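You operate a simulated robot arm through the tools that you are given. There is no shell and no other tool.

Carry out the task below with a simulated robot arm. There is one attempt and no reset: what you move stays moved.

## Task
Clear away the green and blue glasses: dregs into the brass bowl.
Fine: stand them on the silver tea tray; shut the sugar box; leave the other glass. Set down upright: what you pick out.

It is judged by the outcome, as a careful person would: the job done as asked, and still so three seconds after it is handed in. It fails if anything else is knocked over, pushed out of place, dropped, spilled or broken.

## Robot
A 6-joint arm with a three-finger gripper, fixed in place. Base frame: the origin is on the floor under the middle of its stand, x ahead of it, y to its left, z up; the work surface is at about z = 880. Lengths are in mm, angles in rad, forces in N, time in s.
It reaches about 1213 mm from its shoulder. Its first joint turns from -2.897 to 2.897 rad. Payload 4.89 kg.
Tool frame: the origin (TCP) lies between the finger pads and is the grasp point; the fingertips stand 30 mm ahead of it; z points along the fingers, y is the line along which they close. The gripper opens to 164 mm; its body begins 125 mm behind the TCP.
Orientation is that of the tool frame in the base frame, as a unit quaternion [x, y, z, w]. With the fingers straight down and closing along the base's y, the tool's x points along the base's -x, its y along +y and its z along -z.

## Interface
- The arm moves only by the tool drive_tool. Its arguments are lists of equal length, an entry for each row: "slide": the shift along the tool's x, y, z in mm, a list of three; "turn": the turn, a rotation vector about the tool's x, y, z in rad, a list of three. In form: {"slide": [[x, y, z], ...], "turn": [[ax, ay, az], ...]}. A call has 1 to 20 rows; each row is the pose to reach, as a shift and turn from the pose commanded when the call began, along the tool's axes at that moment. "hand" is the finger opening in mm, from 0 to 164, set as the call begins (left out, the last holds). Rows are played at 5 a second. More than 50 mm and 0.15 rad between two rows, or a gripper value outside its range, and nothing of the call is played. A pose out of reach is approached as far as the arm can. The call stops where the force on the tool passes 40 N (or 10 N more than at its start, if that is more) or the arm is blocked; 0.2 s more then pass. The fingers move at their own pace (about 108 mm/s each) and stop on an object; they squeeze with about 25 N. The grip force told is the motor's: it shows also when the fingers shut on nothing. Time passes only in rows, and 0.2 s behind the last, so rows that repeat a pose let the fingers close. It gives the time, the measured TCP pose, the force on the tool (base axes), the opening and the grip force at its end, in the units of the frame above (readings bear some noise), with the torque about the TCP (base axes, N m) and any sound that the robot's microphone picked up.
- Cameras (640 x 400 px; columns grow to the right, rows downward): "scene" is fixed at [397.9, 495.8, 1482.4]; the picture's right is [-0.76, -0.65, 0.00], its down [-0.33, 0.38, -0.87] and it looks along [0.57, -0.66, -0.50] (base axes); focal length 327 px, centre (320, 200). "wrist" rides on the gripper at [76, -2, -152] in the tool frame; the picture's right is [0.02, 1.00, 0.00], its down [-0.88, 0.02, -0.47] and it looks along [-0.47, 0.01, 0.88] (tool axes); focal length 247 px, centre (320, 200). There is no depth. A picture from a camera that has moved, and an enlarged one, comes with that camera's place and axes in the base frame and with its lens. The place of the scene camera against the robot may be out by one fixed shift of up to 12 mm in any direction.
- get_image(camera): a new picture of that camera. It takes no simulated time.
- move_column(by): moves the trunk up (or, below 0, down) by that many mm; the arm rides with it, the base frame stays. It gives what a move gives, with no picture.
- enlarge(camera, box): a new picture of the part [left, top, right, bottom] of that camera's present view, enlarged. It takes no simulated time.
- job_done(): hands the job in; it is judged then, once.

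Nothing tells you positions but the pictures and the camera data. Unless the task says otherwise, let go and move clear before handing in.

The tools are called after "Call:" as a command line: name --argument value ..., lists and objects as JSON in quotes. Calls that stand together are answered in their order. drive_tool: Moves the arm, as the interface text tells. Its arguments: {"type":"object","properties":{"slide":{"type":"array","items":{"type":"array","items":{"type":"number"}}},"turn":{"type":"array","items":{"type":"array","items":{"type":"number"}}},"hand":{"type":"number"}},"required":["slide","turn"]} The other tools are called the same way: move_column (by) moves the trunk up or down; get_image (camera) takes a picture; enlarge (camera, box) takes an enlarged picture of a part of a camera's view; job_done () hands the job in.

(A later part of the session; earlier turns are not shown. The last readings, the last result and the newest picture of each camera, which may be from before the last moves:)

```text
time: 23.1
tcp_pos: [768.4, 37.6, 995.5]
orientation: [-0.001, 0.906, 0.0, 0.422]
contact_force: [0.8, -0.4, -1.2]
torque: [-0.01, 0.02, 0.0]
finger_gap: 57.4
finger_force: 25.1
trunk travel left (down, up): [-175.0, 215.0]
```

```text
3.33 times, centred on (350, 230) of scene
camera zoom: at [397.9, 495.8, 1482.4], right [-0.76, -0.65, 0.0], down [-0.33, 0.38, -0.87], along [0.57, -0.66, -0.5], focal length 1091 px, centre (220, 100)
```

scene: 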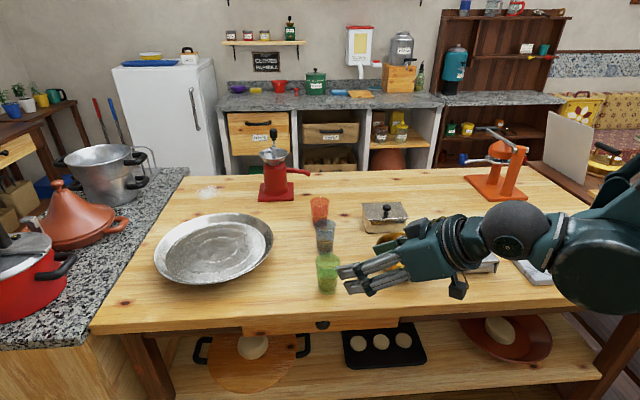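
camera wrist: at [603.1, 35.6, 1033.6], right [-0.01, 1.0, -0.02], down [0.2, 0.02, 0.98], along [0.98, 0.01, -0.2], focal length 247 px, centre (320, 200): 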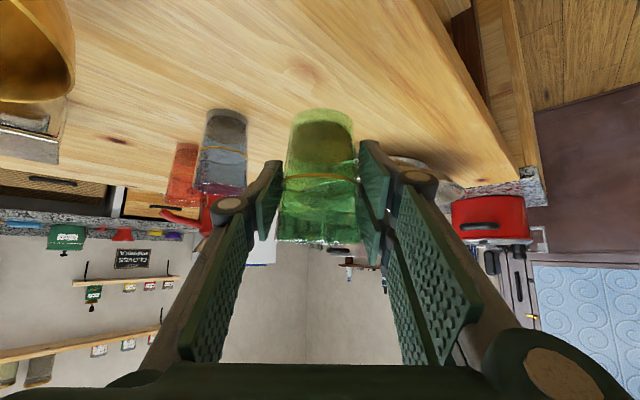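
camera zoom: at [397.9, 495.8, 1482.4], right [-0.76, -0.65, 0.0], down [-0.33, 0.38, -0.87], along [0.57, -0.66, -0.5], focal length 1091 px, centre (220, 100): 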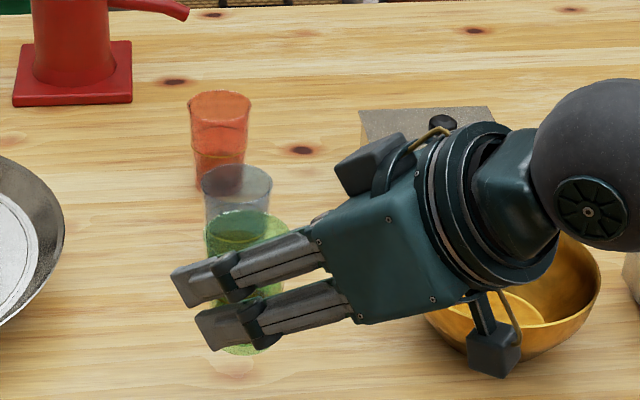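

Green is held upright and clear of the table. Tipping forward under the forearm would fold the wrist too far, so I'll turn the hand 90° about the vertical (pointing to -y) and tip it there, with hand and wrist staying above the bowl. First I'll lift higher.

Call:
drive_tool --slide '[[-15, 0, -12.5], [-37, 0, -31], [-60, 0, -50], [-80, 0, -67], [-88.2, 0, -73.8]]' --turn '[[0, 0, 0], [0, 0, 0], [0, 0, 0], [0, 0, 0], [0, 0, 0]]'

Call:
drive_tool --slide '[[4.6, -10, -5.5], [9.3, -20, -11], [13.9, -30, -16.6], [18.5, -40, -22.1], [23.1, -50, -27.6], [27.8, -60, -33.2], [32.4, -70, -38.7], [37, -79, -44.2], [41.7, -89, -49.8], [46.3, -99, -55.3], [50.9, -109, -60.8], [55.5, -119, -66.3], [60.2, -129, -71.9], [64.8, -139, -77.4]]' --turn '[[0.086, 0, 0.072], [0.172, 0, 0.144], [0.258, 0, 0.216], [0.344, 0, 0.288], [0.43, 0, 0.36], [0.516, 0, 0.432], [0.602, 0, 0.504], [0.688, 0, 0.576], [0.774, 0, 0.648], [0.86, 0, 0.72], [0.946, 0, 0.792], [1.032, 0, 0.864], [1.118, 0, 0.936], [1.2043, 0, 1.0085]]'

Call:
get_image --camera "wrist"

Call:
get_image --camera "scene"

```text
time: 24.2
tcp_pos: [770.2, 37.5, 1109.2]
orientation: [-0.001, 0.906, 0.001, 0.424]
contact_force: [0.8, 0.7, -0.4]
torque: [0.04, 0.02, 0.0]
finger_gap: 57.7
finger_force: 25.5
trunk travel left (down, up): [-175.0, 215.0]
```

```text
time: 27.2
tcp_pos: [669.6, -102.2, 1109.1]
orientation: [0.641, 0.64, -0.3, 0.3]
contact_force: [-1.2, -0.1, -0.7]
torque: [0.0, -0.04, 0.06]
finger_gap: 57.5
finger_force: 24.6
trunk travel left (down, up): [-175.0, 215.0]
```

```text
taken
camera wrist: at [666.9, 63.6, 1147.9], right [1.0, 0.01, -0.02], down [0.02, -0.2, 0.98], along [0.01, -0.98, -0.2], focal length 247 px, centre (320, 200)
```

wrist: 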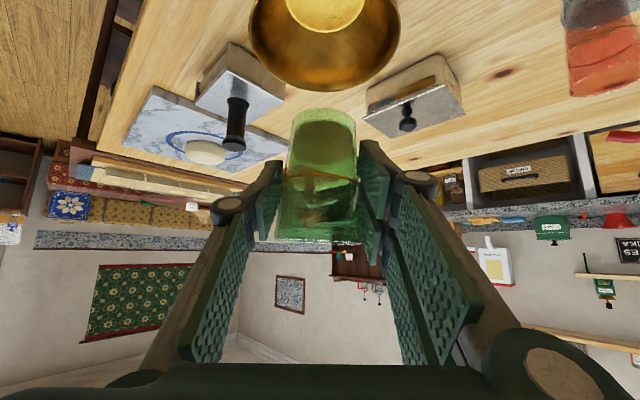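

```text
taken
```

scene: 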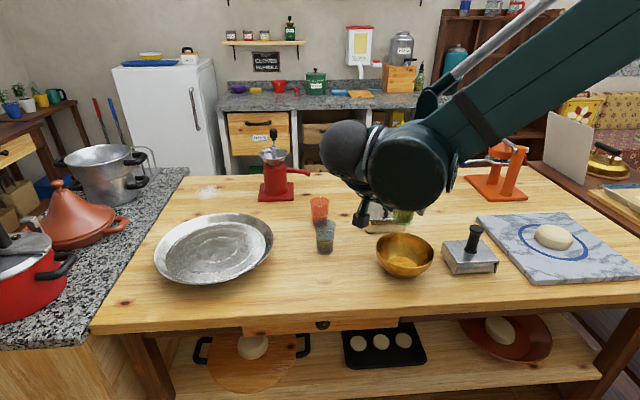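

The bowl is at about (670, -154) and the glass is just short of it on the +y side. I'll lower to pouring height and begin tipping toward -y about the closing axis.

Call:
drive_tool --slide '[[20, 0, 16.9], [40, 0, 33.8], [60.6, 0, 50.7]]' --turn '[[0, 0, 0], [0, 0, 0], [0, 0, 0]]'

Call:
drive_tool --slide '[[0, 0, 0], [0, 0, 0], [0, 0, 0], [0, 0, 0], [0, 0, 0], [0, 0, 0], [0, 0, 0], [0, 0, 0]]' --turn '[[0, 0.1, 0], [0, 0.2, 0], [0, 0.3, 0], [0, 0.4, 0], [0, 0.5, 0], [0, 0.6, 0], [0, 0.7, 0], [0, 0.8, 0]]'

Call:
get_image --camera "wrist"

Call:
enlarge --camera "scene" --box '[300, 100, 500, 300]'

```text
time: 28.1
tcp_pos: [667.5, -102.6, 1030.0]
orientation: [0.641, 0.641, -0.299, 0.299]
contact_force: [0.0, -0.4, -1.4]
torque: [0.06, -0.07, 0.06]
finger_gap: 57.4
finger_force: 25.1
trunk travel left (down, up): [-175.0, 215.0]
```

```text
time: 29.9
tcp_pos: [669.8, -101.7, 1030.9]
orientation: [0.706, 0.707, -0.026, 0.026]
contact_force: [0.8, 0.8, -0.3]
torque: [-0.12, -0.01, 0.04]
finger_gap: 57.2
finger_force: 25.4
trunk travel left (down, up): [-175.0, 215.0]
```

```text
taken
camera wrist: at [667.0, -14.0, 1176.3], right [1.0, 0.02, 0.0], down [0.02, -0.84, 0.54], along [0.01, -0.54, -0.84], focal length 247 px, centre (320, 200)
```

wrist: 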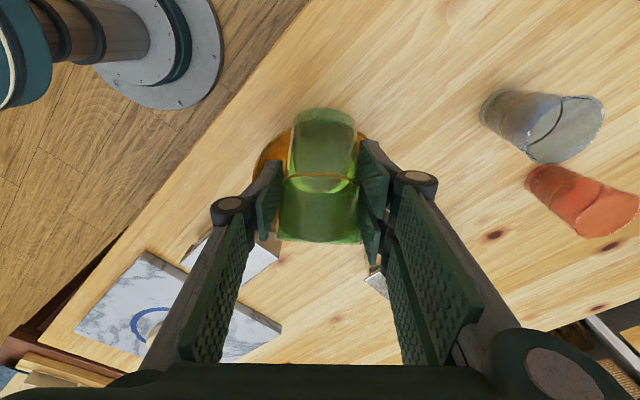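

```text
2.00 times, centred on (400, 200) of scene
camera zoom: at [397.9, 495.8, 1482.4], right [-0.76, -0.65, 0.0], down [-0.33, 0.38, -0.87], along [0.57, -0.66, -0.5], focal length 655 px, centre (160, 200)
```

zoom: 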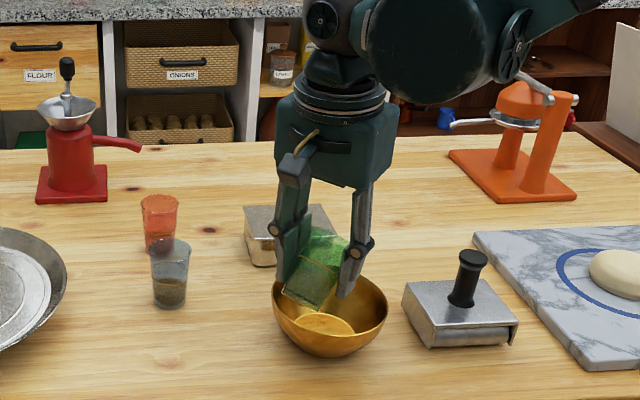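

The glass is tipped about 46° with its lip over the bowl's middle. I'll continue slowly into the pour.

Call:
drive_tool --slide '[[0, 0, 0], [0, 0, 0], [0, 0, 0], [0, 0, 0], [0, 0, 0], [0, 0, 0], [0, 0, 0], [0, 0, 0], [0, 0, 0], [0, 0, 0]]' --turn '[[0, 0.04, 0], [0, 0.08, 0], [0, 0.12, 0], [0, 0.16, 0], [0, 0.2, 0], [0, 0.24, 0], [0, 0.28, 0], [0, 0.32, 0], [0, 0.36, 0], [0, 0.4, 0]]'

Call:
enlarge --camera "scene" --box '[340, 180, 460, 290]'

Call:
get_image --camera "wrist"

```text
time: 32.0
tcp_pos: [669.1, -102.1, 1030.7]
orientation: [0.697, 0.698, 0.115, -0.115]
contact_force: [0.2, 0.6, -1.8]
torque: [-0.07, -0.03, 0.0]
finger_gap: 57.1
finger_force: 24.9
trunk travel left (down, up): [-175.0, 215.0]
```

```text
3.64 times, centred on (400, 235) of scene
camera zoom: at [397.9, 495.8, 1482.4], right [-0.76, -0.65, 0.0], down [-0.33, 0.38, -0.87], along [0.57, -0.66, -0.5], focal length 1190 px, centre (29, 73)
```

zoom: 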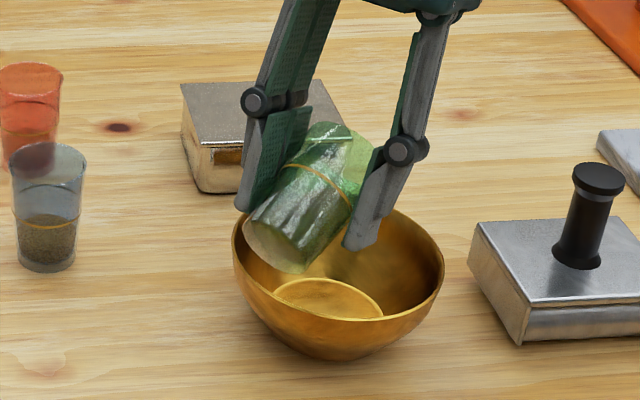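

```text
taken
camera wrist: at [667.3, -78.1, 1198.9], right [1.0, 0.02, 0.01], down [0.02, -0.99, 0.17], along [0.01, -0.17, -0.99], focal length 247 px, centre (320, 200)
```

wrist: 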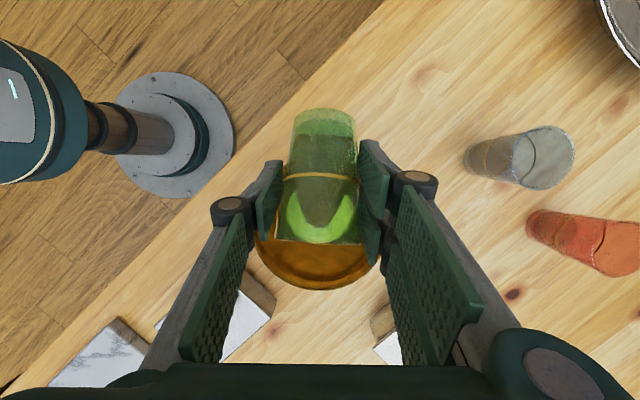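

Tipped about 69°, liquid at the lip, which is over the middle of the bowl. I'll continue slowly.

Call:
drive_tool --slide '[[0, 0, 0], [0, 0, 0], [0, 0, 0], [0, 0, 0], [0, 0, 0], [0, 0, 0], [0, 0, 0], [0, 0, 0], [0, 0, 0], [0, 0, 0]]' --turn '[[0, 0.035, 0], [0, 0.07, 0], [0, 0.105, 0], [0, 0.14, 0], [0, 0.175, 0], [0, 0.21, 0], [0, 0.245, 0], [0, 0.28, 0], [0, 0.315, 0], [0, 0.35, 0]]'

Call:
enlarge --camera "scene" --box '[340, 180, 460, 290]'

Call:
get_image --camera "wrist"

```text
time: 34.2
tcp_pos: [669.7, -101.0, 1032.4]
orientation: [0.666, 0.668, 0.235, -0.236]
contact_force: [-0.6, 0.5, -1.5]
torque: [-0.03, -0.04, -0.02]
finger_gap: 57.3
finger_force: 24.8
trunk travel left (down, up): [-175.0, 215.0]
```

```text
3.64 times, centred on (400, 235) of scene
camera zoom: at [397.9, 495.8, 1482.4], right [-0.76, -0.65, 0.0], down [-0.33, 0.38, -0.87], along [0.57, -0.66, -0.5], focal length 1190 px, centre (29, 73)
```

zoom: 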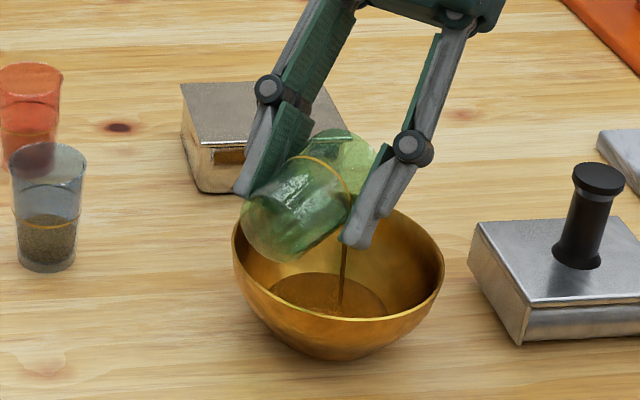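

```text
taken
camera wrist: at [667.4, -137.1, 1197.2], right [1.0, 0.02, 0.01], down [0.02, -0.98, -0.18], along [0.01, 0.18, -0.98], focal length 247 px, centre (320, 200)
```

wrist: 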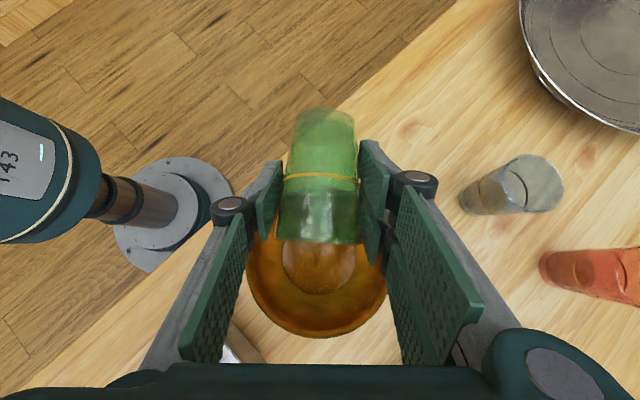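

The stream falls neatly into the bowl. I'll tip further to about 115° and hold so it drains fully.

Call:
drive_tool --slide '[[0, 0, 0], [0, 0, 0], [0, 0, 0], [0, 0, 0], [0, 0, 0], [0, 0, 0], [0, 0, 0], [0, 0, 0], [0, 0, 0], [0, 0, 0], [0, 0, 0], [0, 0, 0], [0, 0, 0], [0, 0, 0], [0, 0, 0], [0, 0, 0], [0, 0, 0], [0, 0, 0]]' --turn '[[0, 0.05, 0], [0, 0.1, 0], [0, 0.15, 0], [0, 0.2, 0], [0, 0.25, 0], [0, 0.3, 0], [0, 0.35, 0], [0, 0.4, 0], [0, 0.45, 0], [0, 0.5, 0], [0, 0.5, 0], [0, 0.5, 0], [0, 0.5, 0], [0, 0.5, 0], [0, 0.5, 0], [0, 0.5, 0], [0, 0.5, 0], [0, 0.5, 0]]'

Call:
enlarge --camera "scene" --box '[340, 180, 460, 290]'

Call:
get_image --camera "wrist"

```text
time: 38.0
tcp_pos: [678.9, -83.8, 1029.9]
orientation: [0.594, 0.586, 0.396, -0.383]
contact_force: [0.5, 0.9, -1.5]
torque: [-0.01, 0.03, 0.02]
finger_gap: 57.4
finger_force: 25.2
out of reach, approached as far as the arm can: row 9, 10, 11, 12, 13, 14, 15, 16, 17, 18
trunk travel left (down, up): [-175.0, 215.0]
```

```text
3.64 times, centred on (400, 235) of scene
camera zoom: at [397.9, 495.8, 1482.4], right [-0.76, -0.65, 0.0], down [-0.33, 0.38, -0.87], along [0.57, -0.66, -0.5], focal length 1190 px, centre (29, 73)
```

zoom: 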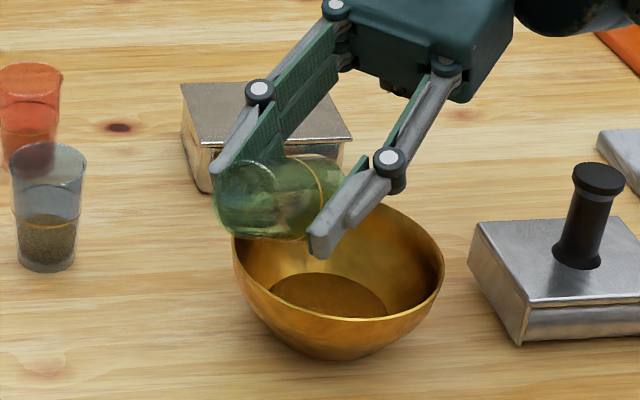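

```text
taken
camera wrist: at [674.6, -192.3, 1160.4], right [1.0, -0.01, 0.03], down [0.01, -0.78, -0.62], along [0.03, 0.62, -0.78], focal length 247 px, centre (320, 200)
```

wrist: 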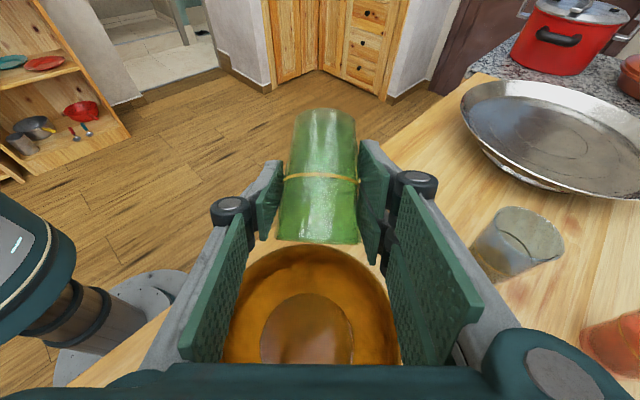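

The hand tipped to about 117° (the last part was at the arm's reach, drifting about 19 mm, but the lip stayed inside the bowl). I'll check the glass is empty before tipping back.

Call:
enlarge --camera "wrist" --box '[220, 90, 420, 370]'

Call:
enlarge --camera "scene" --box '[370, 200, 440, 280]'

```text
1.43 times, centred on (320, 230) of wrist
camera zoom: at [674.6, -192.3, 1160.4], right [1.0, -0.01, 0.03], down [0.01, -0.78, -0.62], along [0.03, 0.62, -0.78], focal length 353 px, centre (320, 157)
```

zoom: 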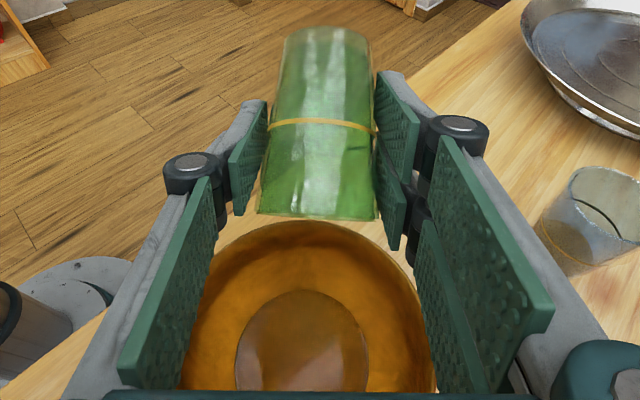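

```text
5.00 times, centred on (405, 240) of scene
camera zoom: at [397.9, 495.8, 1482.4], right [-0.76, -0.65, 0.0], down [-0.33, 0.38, -0.87], along [0.57, -0.66, -0.5], focal length 1637 px, centre (-105, 0)
```

zoom: 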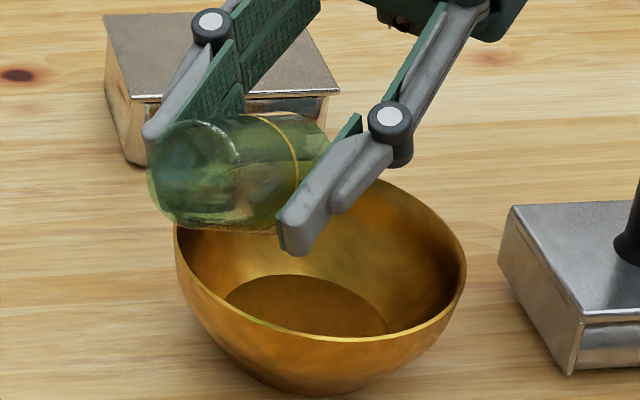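

The glass looks drained and the dregs are in the bowl. I'll tip it back upright along the same path.

Call:
drive_tool --slide '[[0, 0, 0], [0, 0, 0], [0, 0, 0], [0, 0, 0], [0, 0, 0], [0, 0, 0], [0, 0, 0], [0, 0, 0], [0, 0, 0], [0, 0, 0], [0, 0, 0], [0, 0, 0], [0, 0, 0], [0, 0, 0], [0, 0, 0], [0, 0, 0], [0, 0, 0], [0, 0, 0], [0, 0, 0]]' --turn '[[0, -0.08, 0], [0, -0.18, 0], [0, -0.29, 0], [0, -0.4, 0], [0, -0.51, 0], [0, -0.62, 0], [0, -0.73, 0], [0, -0.84, 0], [0, -0.95, 0], [0, -1.06, 0], [0, -1.17, 0], [0, -1.28, 0], [0, -1.39, 0], [0, -1.5, 0], [0, -1.61, 0], [0, -1.72, 0], [0, -1.83, 0], [0, -1.94, 0], [0, -2.05, 0]]'

Call:
get_image --camera "wrist"

Call:
get_image --camera "scene"

```text
time: 42.0
tcp_pos: [680.3, -84.0, 1030.8]
orientation: [0.64, 0.641, -0.3, 0.3]
contact_force: [-0.8, -0.6, -1.0]
torque: [0.14, -0.03, 0.07]
finger_gap: 57.2
finger_force: 24.9
trunk travel left (down, up): [-175.0, 215.0]
```

```text
taken
camera wrist: at [677.1, 81.9, 1069.0], right [1.0, 0.01, -0.02], down [0.02, -0.2, 0.98], along [0.01, -0.98, -0.2], focal length 247 px, centre (320, 200)
```

wrist: 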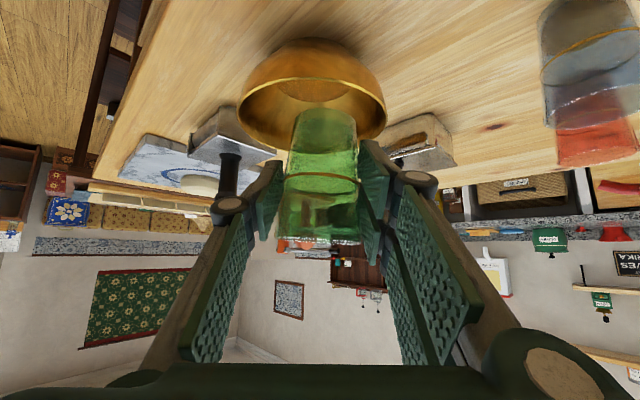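

```text
taken
```

scene: 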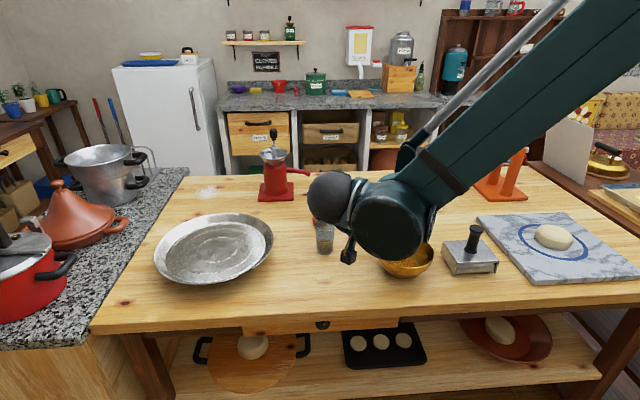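

Green is upright and empty. Now I'll lift, turn the hand back to point forward, and head toward the tray.

Call:
drive_tool --slide '[[-25, 0, -21], [-50, 0, -42], [-69, 0, -57.8]]' --turn '[[0, 0, 0], [0, 0, 0], [0, 0, 0]]'

Call:
drive_tool --slide '[[7.7, 10, -9.2], [15.4, 20, -18.4], [23.1, 30, -27.6], [30.8, 40, -36.8], [38.5, 50, -46], [46.2, 60, -55.2], [53.9, 70, -64.4], [61.6, 80, -73.6], [69.3, 90, -82.8], [77, 100, -92], [84.7, 110, -101.2], [92.4, 120, -110.4]]' --turn '[[-0.1004, 0, -0.084], [-0.2007, 0, -0.1681], [-0.3011, 0, -0.2521], [-0.4014, 0, -0.3362], [-0.5018, 0, -0.4202], [-0.6021, 0, -0.5042], [-0.7025, 0, -0.5883], [-0.8029, 0, -0.6723], [-0.9032, 0, -0.7564], [-1.0036, 0, -0.8404], [-1.1039, 0, -0.9245], [-1.2043, 0, -1.0085]]'

Call:
get_image --camera "wrist"

Call:
get_image --camera "scene"

```text
time: 42.9
tcp_pos: [681.1, -84.5, 1121.1]
orientation: [0.64, 0.642, -0.298, 0.3]
contact_force: [0.0, 0.5, -1.7]
torque: [0.01, -0.02, 0.0]
finger_gap: 57.0
finger_force: 25.0
trunk travel left (down, up): [-175.0, 215.0]
```

```text
time: 45.5
tcp_pos: [798.9, 63.0, 1119.9]
orientation: [-0.002, 0.906, 0.001, 0.424]
contact_force: [-1.0, 0.3, -0.9]
torque: [-0.03, 0.0, -0.04]
finger_gap: 57.0
finger_force: 24.5
trunk travel left (down, up): [-175.0, 215.0]
```

```text
taken
camera wrist: at [633.1, 60.7, 1159.1], right [-0.02, 1.0, -0.02], down [0.2, 0.02, 0.98], along [0.98, 0.01, -0.2], focal length 247 px, centre (320, 200)
```

wrist: 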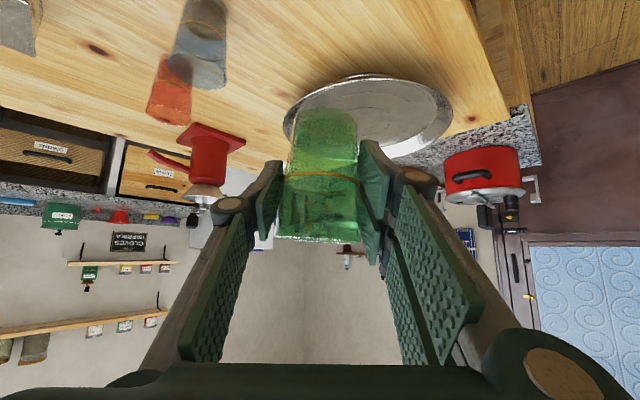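

```text
taken
```

scene: 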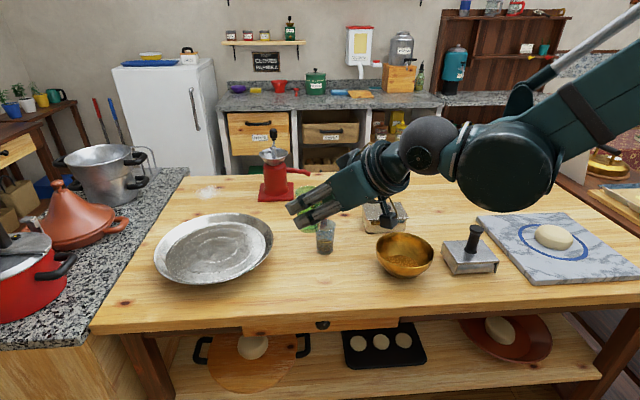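

Now the tray is ahead. I'll carry the empty glass over toward the left part of the tray at height.

Call:
drive_tool --slide '[[-21.8, 17.8, 26], [-43.5, 35.5, 52], [-65.3, 53.3, 78], [-87, 71, 104], [-108.8, 88.8, 130], [-130.5, 106.5, 156], [-152.3, 124.3, 182], [-174, 142, 207.8]]' --turn '[[0, 0, 0], [0, 0, 0], [0, 0, 0], [0, 0, 0], [0, 0, 0], [0, 0, 0], [0, 0, 0], [0, 0, 0]]'

Call:
get_image --camera "wrist"

Call:
get_image --camera "scene"

```text
time: 47.2
tcp_pos: [1068.6, 204.6, 1118.1]
orientation: [0.0, 0.906, 0.0, 0.423]
contact_force: [-0.2, -0.1, -0.2]
torque: [0.07, 0.0, 0.01]
finger_gap: 56.9
finger_force: 24.7
trunk travel left (down, up): [-175.0, 215.0]
```

```text
taken
camera wrist: at [902.5, 202.1, 1156.9], right [-0.01, 1.0, -0.02], down [0.2, 0.02, 0.98], along [0.98, 0.01, -0.2], focal length 247 px, centre (320, 200)
```

wrist: 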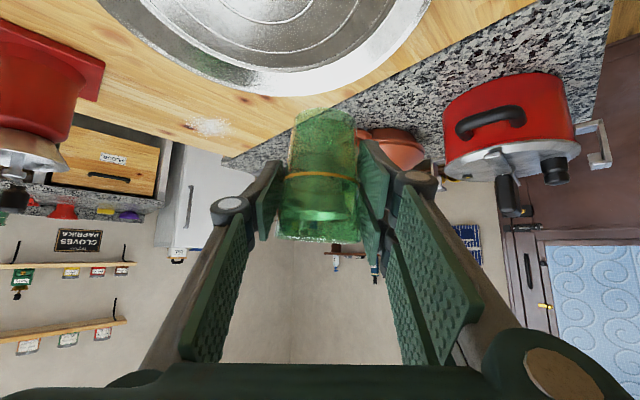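

```text
taken
```

scene: 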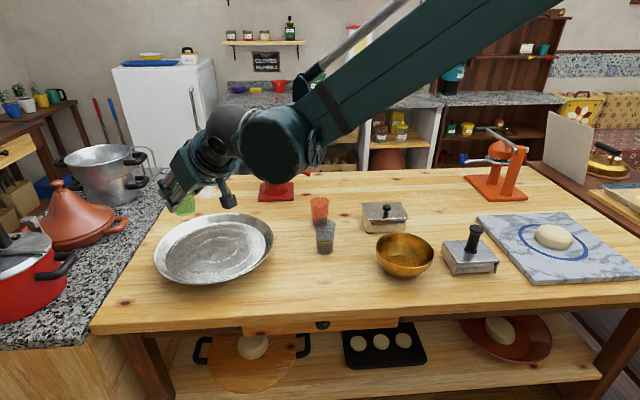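

The glass is over the tray's left half. I'll lower it to a little above the tray floor.

Call:
drive_tool --slide '[[30, 0, 25], [60, 0, 50], [90, 0, 75.4], [109, 0, 91.3]]' --turn '[[0, 0, 0], [0, 0, 0], [0, 0, 0], [0, 0, 0]]'

Call:
get_image --camera "wrist"

Call:
enlarge --camera "scene" --box '[130, 170, 300, 300]'

```text
time: 48.2
tcp_pos: [1070.6, 203.4, 978.1]
orientation: [0.0, 0.906, 0.0, 0.423]
contact_force: [-0.1, 0.0, -0.7]
torque: [0.02, -0.05, 0.03]
finger_gap: 57.3
finger_force: 24.7
trunk travel left (down, up): [-175.0, 215.0]
```

```text
taken
camera wrist: at [903.6, 201.8, 1016.6], right [-0.01, 1.0, -0.02], down [0.2, 0.02, 0.98], along [0.98, 0.01, -0.2], focal length 247 px, centre (320, 200)
```

wrist: 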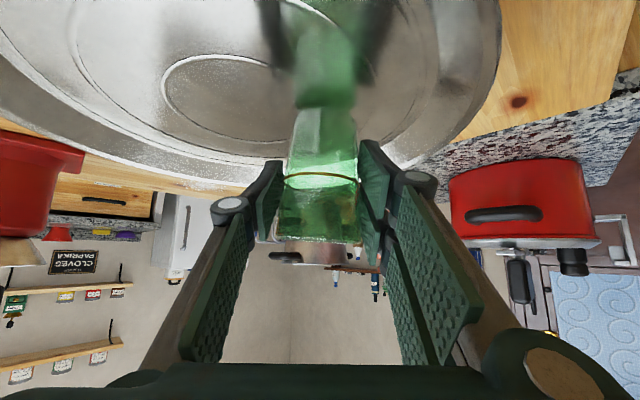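

```text
3.08 times, centred on (215, 235) of scene
camera zoom: at [397.9, 495.8, 1482.4], right [-0.76, -0.65, 0.0], down [-0.33, 0.38, -0.87], along [0.57, -0.66, -0.5], focal length 1007 px, centre (643, 92)
```

zoom: 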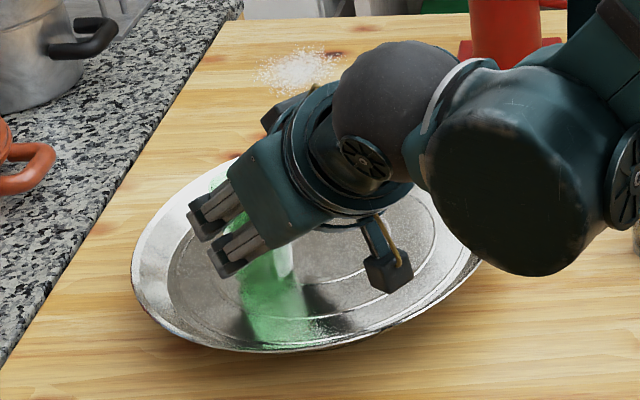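

The glass hovers above the tray floor, well inside the rim. I'll lower in small steps and feel for contact.

Call:
drive_tool --slide '[[6.1, 0, 5.1], [12.3, 0, 10.3], [14.6, 0, 12.2]]' --turn '[[0, 0, 0], [0, 0, 0], [0, 0, 0]]'

Call:
drive_tool --slide '[[1.5, 0, 1.3], [3, 0, 2.6]]' --turn '[[0, 0, 0], [0, 0, 0]]'

Call:
enlarge --camera "wrist" --box '[240, 0, 420, 260]'

```text
time: 49.0
tcp_pos: [1070.3, 203.5, 959.8]
orientation: [-0.001, 0.906, 0.0, 0.424]
contact_force: [-0.2, -0.6, 14.4]
torque: [-0.28, -0.12, 0.0]
finger_gap: 55.6
finger_force: 24.8
trunk travel left (down, up): [-175.0, 215.0]
```

```text
time: 49.6
tcp_pos: [1071.3, 203.8, 956.5]
orientation: [-0.001, 0.906, 0.0, 0.424]
contact_force: [0.1, -3.1, 17.1]
torque: [-0.21, -0.15, -0.11]
finger_gap: 54.7
finger_force: 24.8
trunk travel left (down, up): [-175.0, 215.0]
```

```text
1.54 times, centred on (330, 130) of wrist
camera zoom: at [903.8, 201.8, 994.4], right [-0.01, 1.0, -0.02], down [0.2, 0.02, 0.98], along [0.98, 0.01, -0.2], focal length 380 px, centre (305, 308)
```

zoom: 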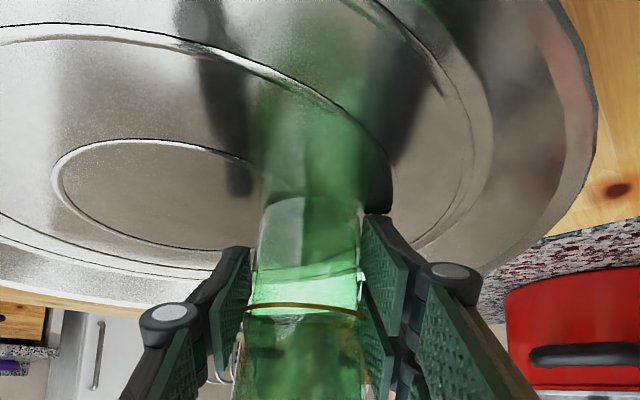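

The glass is on the tray floor (about 15 N of upward force), so I'll stop lowering. I'll check it stands straight before letting go.

Call:
enlarge --camera "scene" --box '[150, 190, 270, 290]'

Call:
get_image --camera "wrist"

```text
4.00 times, centred on (210, 240) of scene
camera zoom: at [397.9, 495.8, 1482.4], right [-0.76, -0.65, 0.0], down [-0.33, 0.38, -0.87], along [0.57, -0.66, -0.5], focal length 1310 px, centre (760, 40)
```

zoom: 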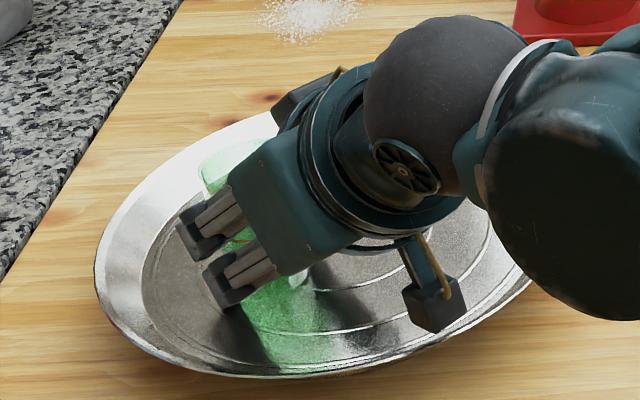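

```text
taken
camera wrist: at [903.8, 201.8, 994.4], right [-0.01, 1.0, -0.02], down [0.2, 0.02, 0.98], along [0.98, 0.01, -0.2], focal length 247 px, centre (320, 200)
```

wrist: 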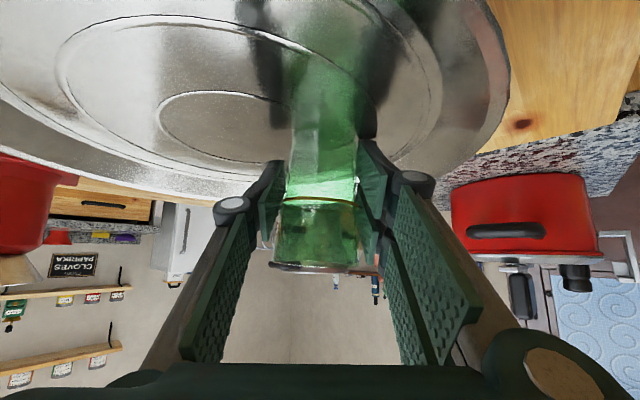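

The glass slid up a little in the grip, so the tray floor is nearer z = 914 and the fingertips are close to it. I'll raise a hair to take off the pressure and read the force.

Call:
drive_tool --slide '[[-0.6, 0, -0.5], [-1.1, 0, -1.0]]' --turn '[[0, 0, 0], [0, 0, 0]]'

Call:
enlarge --camera "wrist" --box '[260, 60, 400, 180]'

```text
time: 50.2
tcp_pos: [1069.9, 203.9, 956.0]
orientation: [0.001, 0.907, 0.0, 0.422]
contact_force: [-2.0, 0.7, 3.0]
torque: [-0.01, 0.02, -0.02]
finger_gap: 54.6
finger_force: 24.9
trunk travel left (down, up): [-175.0, 215.0]
```

```text
3.33 times, centred on (330, 120) of wrist
camera zoom: at [904.0, 201.8, 994.7], right [-0.01, 1.0, -0.02], down [0.2, 0.02, 0.98], along [0.98, 0.01, -0.2], focal length 823 px, centre (287, 467)
```

zoom: 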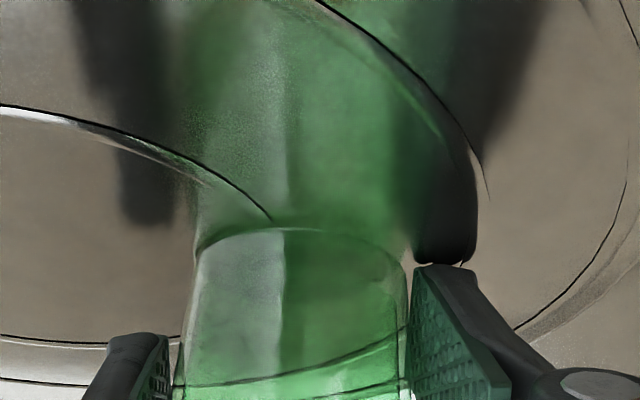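

The load is nearly off now (3 N), with the glass standing on the tray. I'll open the fingers slightly to release.

Call:
drive_tool --slide '[[-0.6, 0, -0.5], [-0.8, 0, -0.7], [-1.5, 0, -1.3], [-1.5, 0, -1.3]]' --turn '[[0, 0, 0], [0, 0, 0], [0, 0, 0], [0, 0, 0]]' --hand 80

Call:
get_image --camera "wrist"

Call:
enlarge --camera "scene" --box '[150, 190, 270, 290]'

```text
time: 51.2
tcp_pos: [1069.6, 203.1, 957.7]
orientation: [0.0, 0.906, 0.0, 0.423]
contact_force: [-0.4, 0.4, 0.2]
torque: [-0.03, 0.0, 0.03]
finger_gap: 80.1
finger_force: 0.0
trunk travel left (down, up): [-175.0, 215.0]
```

```text
taken
camera wrist: at [903.7, 201.6, 997.2], right [-0.01, 1.0, -0.02], down [0.2, 0.02, 0.98], along [0.98, 0.01, -0.2], focal length 247 px, centre (320, 200)
```

wrist: 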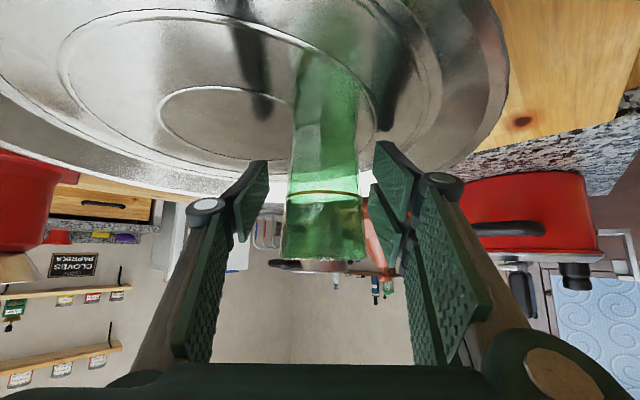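

```text
4.00 times, centred on (210, 240) of scene
camera zoom: at [397.9, 495.8, 1482.4], right [-0.76, -0.65, 0.0], down [-0.33, 0.38, -0.87], along [0.57, -0.66, -0.5], focal length 1310 px, centre (760, 40)
```

zoom: 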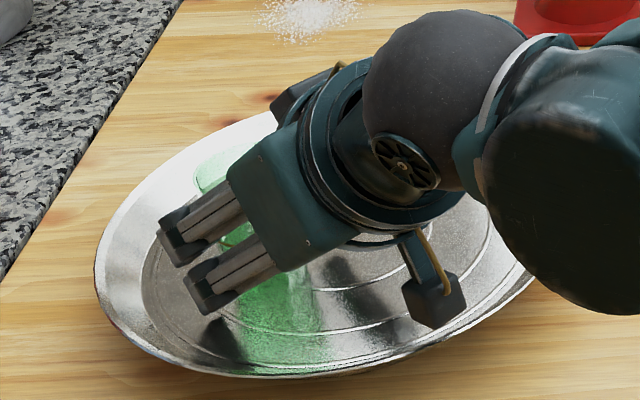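

Green stands free on the tray. I'll open a bit wider and back away along the finger direction.

Call:
drive_tool --slide '[[0, 0, -8], [0, 0, -25], [0, 0, -50], [0, 0, -80], [0, 0, -120], [0, 0, -165], [0, 0, -205]]' --turn '[[0, 0, 0], [0, 0, 0], [0, 0, 0], [0, 0, 0], [0, 0, 0], [0, 0, 0], [0, 0, 0]]' --hand 100

Call:
get_image --camera "wrist"

Call:
enlarge --camera "scene" --box '[130, 170, 300, 300]'

```text
time: 52.9
tcp_pos: [915.1, 203.6, 1090.8]
orientation: [-0.001, 0.906, 0.001, 0.422]
contact_force: [1.6, 0.5, -1.4]
torque: [-0.01, 0.06, -0.07]
finger_gap: 100.2
finger_force: 0.1
trunk travel left (down, up): [-175.0, 215.0]
```

```text
taken
camera wrist: at [748.6, 200.3, 1129.3], right [-0.01, 1.0, -0.02], down [0.2, 0.02, 0.98], along [0.98, 0.01, -0.2], focal length 247 px, centre (320, 200)
```

wrist: 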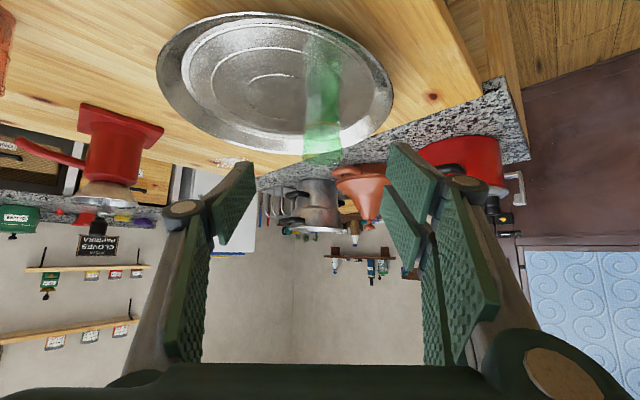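

```text
3.08 times, centred on (215, 235) of scene
camera zoom: at [397.9, 495.8, 1482.4], right [-0.76, -0.65, 0.0], down [-0.33, 0.38, -0.87], along [0.57, -0.66, -0.5], focal length 1007 px, centre (643, 92)
```

zoom: 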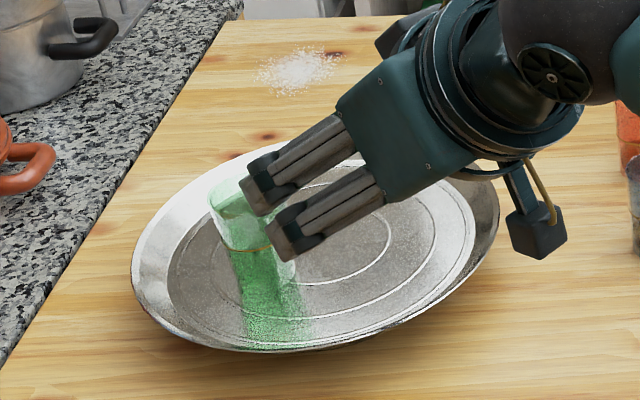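

Green stands upright on the tray. Now the blue one: I'll approach it with the hand turned 20° to the right so the wrist camera stays clear of the bowl.

Call:
drive_tool --slide '[[12.7, -35, -15.1], [25.3, -70, -30.2], [38, -105, -45.3], [50.6, -140, -60.5], [63.3, -175, -75.6], [75.9, -210, -90.7], [88.6, -244, -105.8]]' --turn '[[0.0382, 0, 0.032], [0.0765, 0, 0.064], [0.1147, 0, 0.096], [0.1529, 0, 0.1281], [0.1911, 0, 0.1601], [0.2294, 0, 0.1921], [0.2676, 0, 0.2241]]' --hand 105

Call:
get_image --camera "wrist"

Call:
get_image --camera "scene"

Call:
enlarge --camera "wrist" --box '[240, 40, 420, 200]'

```text
time: 54.5
tcp_pos: [773.9, -41.6, 1089.0]
orientation: [0.157, 0.892, -0.073, 0.417]
contact_force: [1.7, 0.0, -0.2]
torque: [-0.11, 0.08, -0.07]
finger_gap: 104.9
finger_force: 0.1
trunk travel left (down, up): [-175.0, 215.0]
```

```text
taken
camera wrist: at [616.8, 13.4, 1127.7], right [0.33, 0.94, -0.02], down [0.2, -0.05, 0.98], along [0.92, -0.33, -0.2], focal length 247 px, centre (320, 200)
```

wrist: 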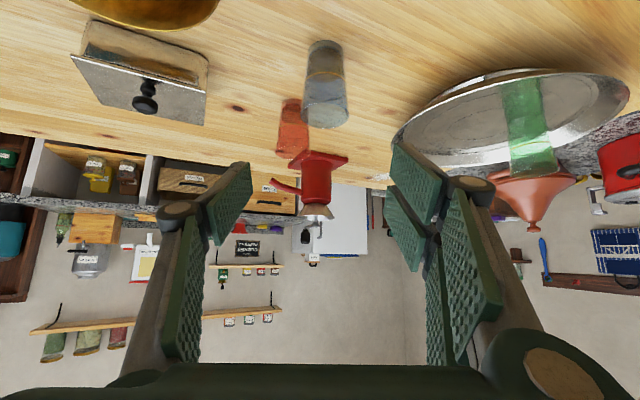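

```text
taken
```

scene: 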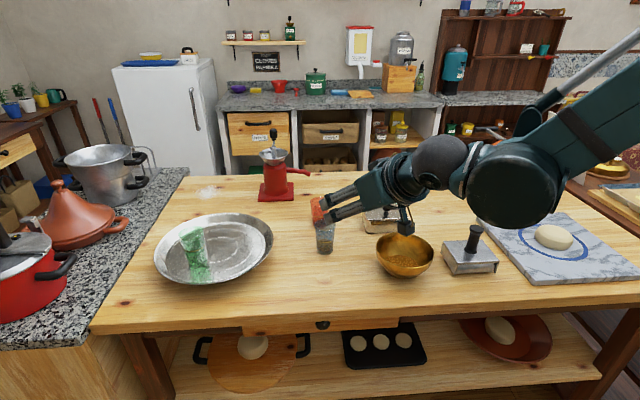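

```text
2.50 times, centred on (330, 120) of wrist
camera zoom: at [616.8, 13.4, 1127.7], right [0.33, 0.94, -0.02], down [0.2, -0.05, 0.98], along [0.92, -0.33, -0.2], focal length 617 px, centre (295, 400)
```

zoom: 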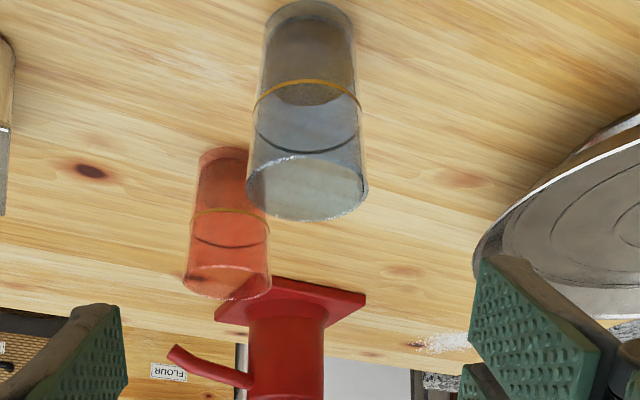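

Blue measures (870, -73). I'll lower to the pre-grasp pose and check the alignment.

Call:
drive_tool --slide '[[26, 1.5, 23], [53, 3, 46.8]]' --turn '[[0, 0, 0], [0, 0, 0]]'

Call:
get_image --camera "wrist"

Call:
enlarge --camera "scene" --box '[290, 170, 450, 290]'

```text
time: 55.0
tcp_pos: [774.7, -40.3, 1019.4]
orientation: [0.158, 0.892, -0.074, 0.417]
contact_force: [-2.5, -0.4, 0.6]
torque: [0.03, -0.12, 0.1]
finger_gap: 104.8
finger_force: 0.1
trunk travel left (down, up): [-175.0, 215.0]
```

```text
taken
camera wrist: at [618.3, 15.1, 1057.4], right [0.33, 0.94, -0.02], down [0.2, -0.05, 0.98], along [0.92, -0.32, -0.2], focal length 247 px, centre (320, 200)
```

wrist: 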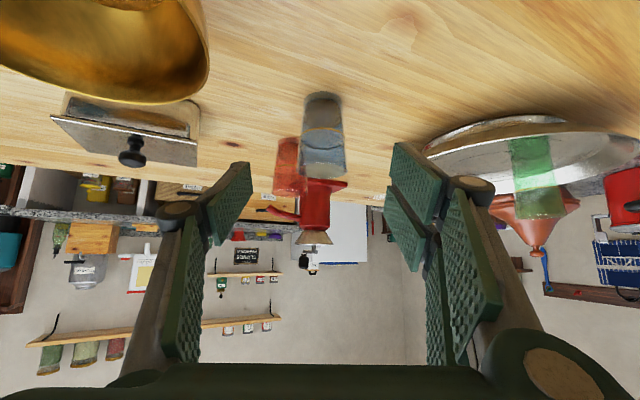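

```text
3.33 times, centred on (370, 230) of scene
camera zoom: at [397.9, 495.8, 1482.4], right [-0.76, -0.65, 0.0], down [-0.33, 0.38, -0.87], along [0.57, -0.66, -0.5], focal length 1091 px, centre (153, 100)
```

zoom: 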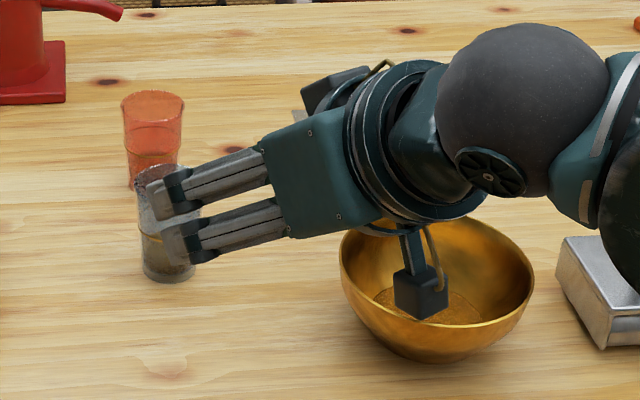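

Blue is centred between the fingers, orange is well ahead and to the right. Advancing to the grasp.

Call:
drive_tool --slide '[[0, 1.5, 25], [0, 1.5, 50], [0, 1.5, 75], [0, 1.5, 95], [0, 1.5, 113], [0, 1.5, 131]]' --turn '[[0, 0, 0], [0, 0, 0], [0, 0, 0], [0, 0, 0], [0, 0, 0], [0, 0, 0]]'

Call:
get_image --camera "wrist"

Call:
enlarge --camera "scene" --box '[270, 170, 430, 290]'

```text
time: 56.5
tcp_pos: [871.5, -71.4, 934.6]
orientation: [0.157, 0.892, -0.074, 0.417]
contact_force: [0.1, -0.6, 0.8]
torque: [-0.01, 0.03, 0.0]
finger_gap: 104.9
finger_force: 0.1
trunk travel left (down, up): [-175.0, 215.0]
```

```text
taken
camera wrist: at [715.9, -16.2, 973.9], right [0.33, 0.94, -0.02], down [0.2, -0.05, 0.98], along [0.92, -0.32, -0.2], focal length 247 px, centre (320, 200)
```

wrist: 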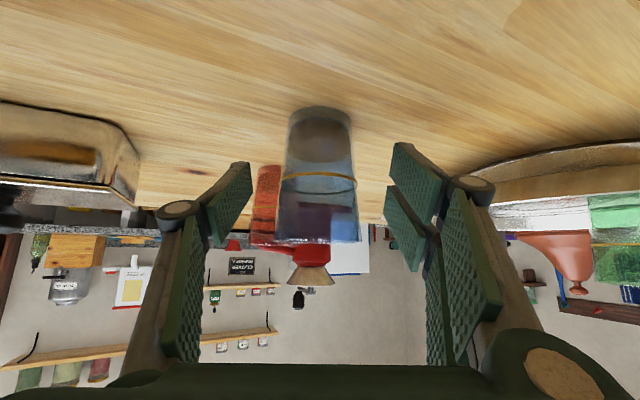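

```text
3.33 times, centred on (350, 230) of scene
camera zoom: at [397.9, 495.8, 1482.4], right [-0.76, -0.65, 0.0], down [-0.33, 0.38, -0.87], along [0.57, -0.66, -0.5], focal length 1091 px, centre (220, 100)
```

zoom: 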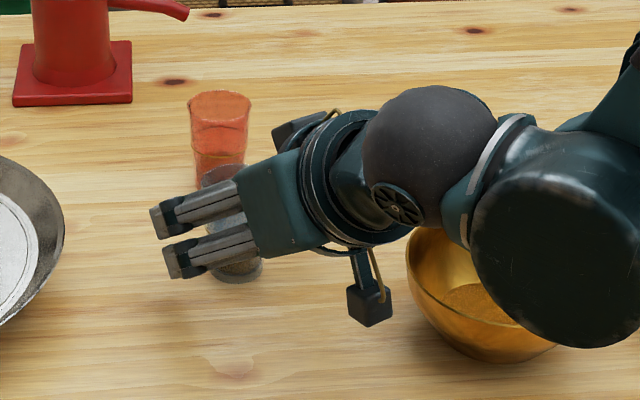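

Same alignment as with the green one. Closing on the blue glass.

Call:
drive_tool --slide '[[0, 0, 2], [0, 0, 2], [0, 0, 2], [0, 0, 2], [0, 0, 2]]' --turn '[[0, 0, 0], [0, 0, 0], [0, 0, 0], [0, 0, 0], [0, 0, 0]]' --hand 20

Call:
get_image --camera "wrist"

```text
time: 57.6
tcp_pos: [874.9, -72.4, 934.0]
orientation: [0.157, 0.892, -0.073, 0.417]
contact_force: [0.0, -0.9, 1.8]
torque: [-0.12, 0.08, 0.0]
finger_gap: 53.6
finger_force: 25.2
trunk travel left (down, up): [-175.0, 215.0]
```

```text
taken
camera wrist: at [717.8, -17.3, 973.0], right [0.33, 0.94, -0.02], down [0.2, -0.05, 0.98], along [0.92, -0.32, -0.2], focal length 247 px, centre (320, 200)
```

wrist: 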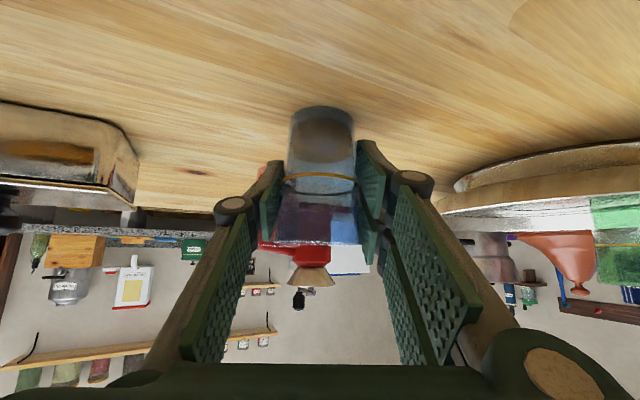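

Gripped at 53.6 mm. Lifting slowly, then higher.

Call:
drive_tool --slide '[[-4, 0, -3.2], [-11.5, 0, -9.6], [-23, 0, -19.2], [-34.5, 0, -28.8], [-46, 0, -38.4]]' --turn '[[0, 0, 0], [0, 0, 0], [0, 0, 0], [0, 0, 0], [0, 0, 0]]'

Call:
get_image --camera "wrist"

Call:
enlarge --camera "scene" --box '[270, 150, 430, 270]'

```text
time: 58.9
tcp_pos: [873.6, -72.0, 994.0]
orientation: [0.156, 0.893, -0.073, 0.416]
contact_force: [1.4, 0.1, -1.0]
torque: [0.01, 0.02, -0.01]
finger_gap: 53.2
finger_force: 24.8
trunk travel left (down, up): [-175.0, 215.0]
```

```text
taken
camera wrist: at [717.4, -17.3, 1033.0], right [0.33, 0.94, -0.02], down [0.2, -0.05, 0.98], along [0.92, -0.32, -0.2], focal length 247 px, centre (320, 200)
```

wrist: 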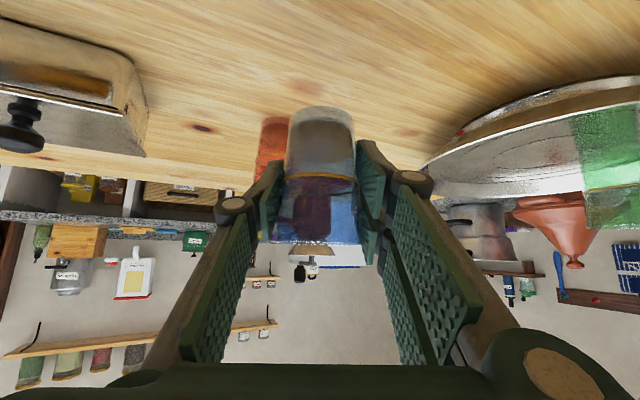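

```text
3.33 times, centred on (350, 210) of scene
camera zoom: at [397.9, 495.8, 1482.4], right [-0.76, -0.65, 0.0], down [-0.33, 0.38, -0.87], along [0.57, -0.66, -0.5], focal length 1091 px, centre (220, 167)
```

zoom: 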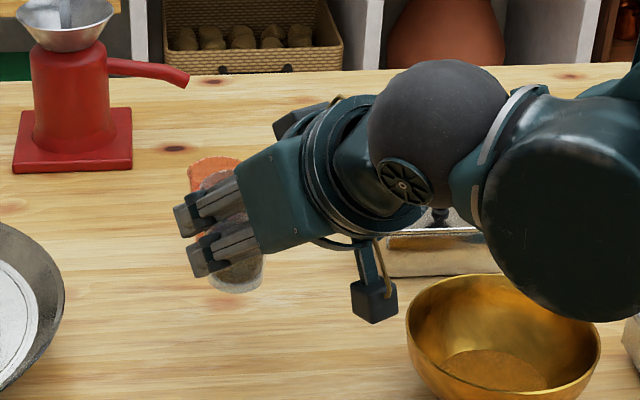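

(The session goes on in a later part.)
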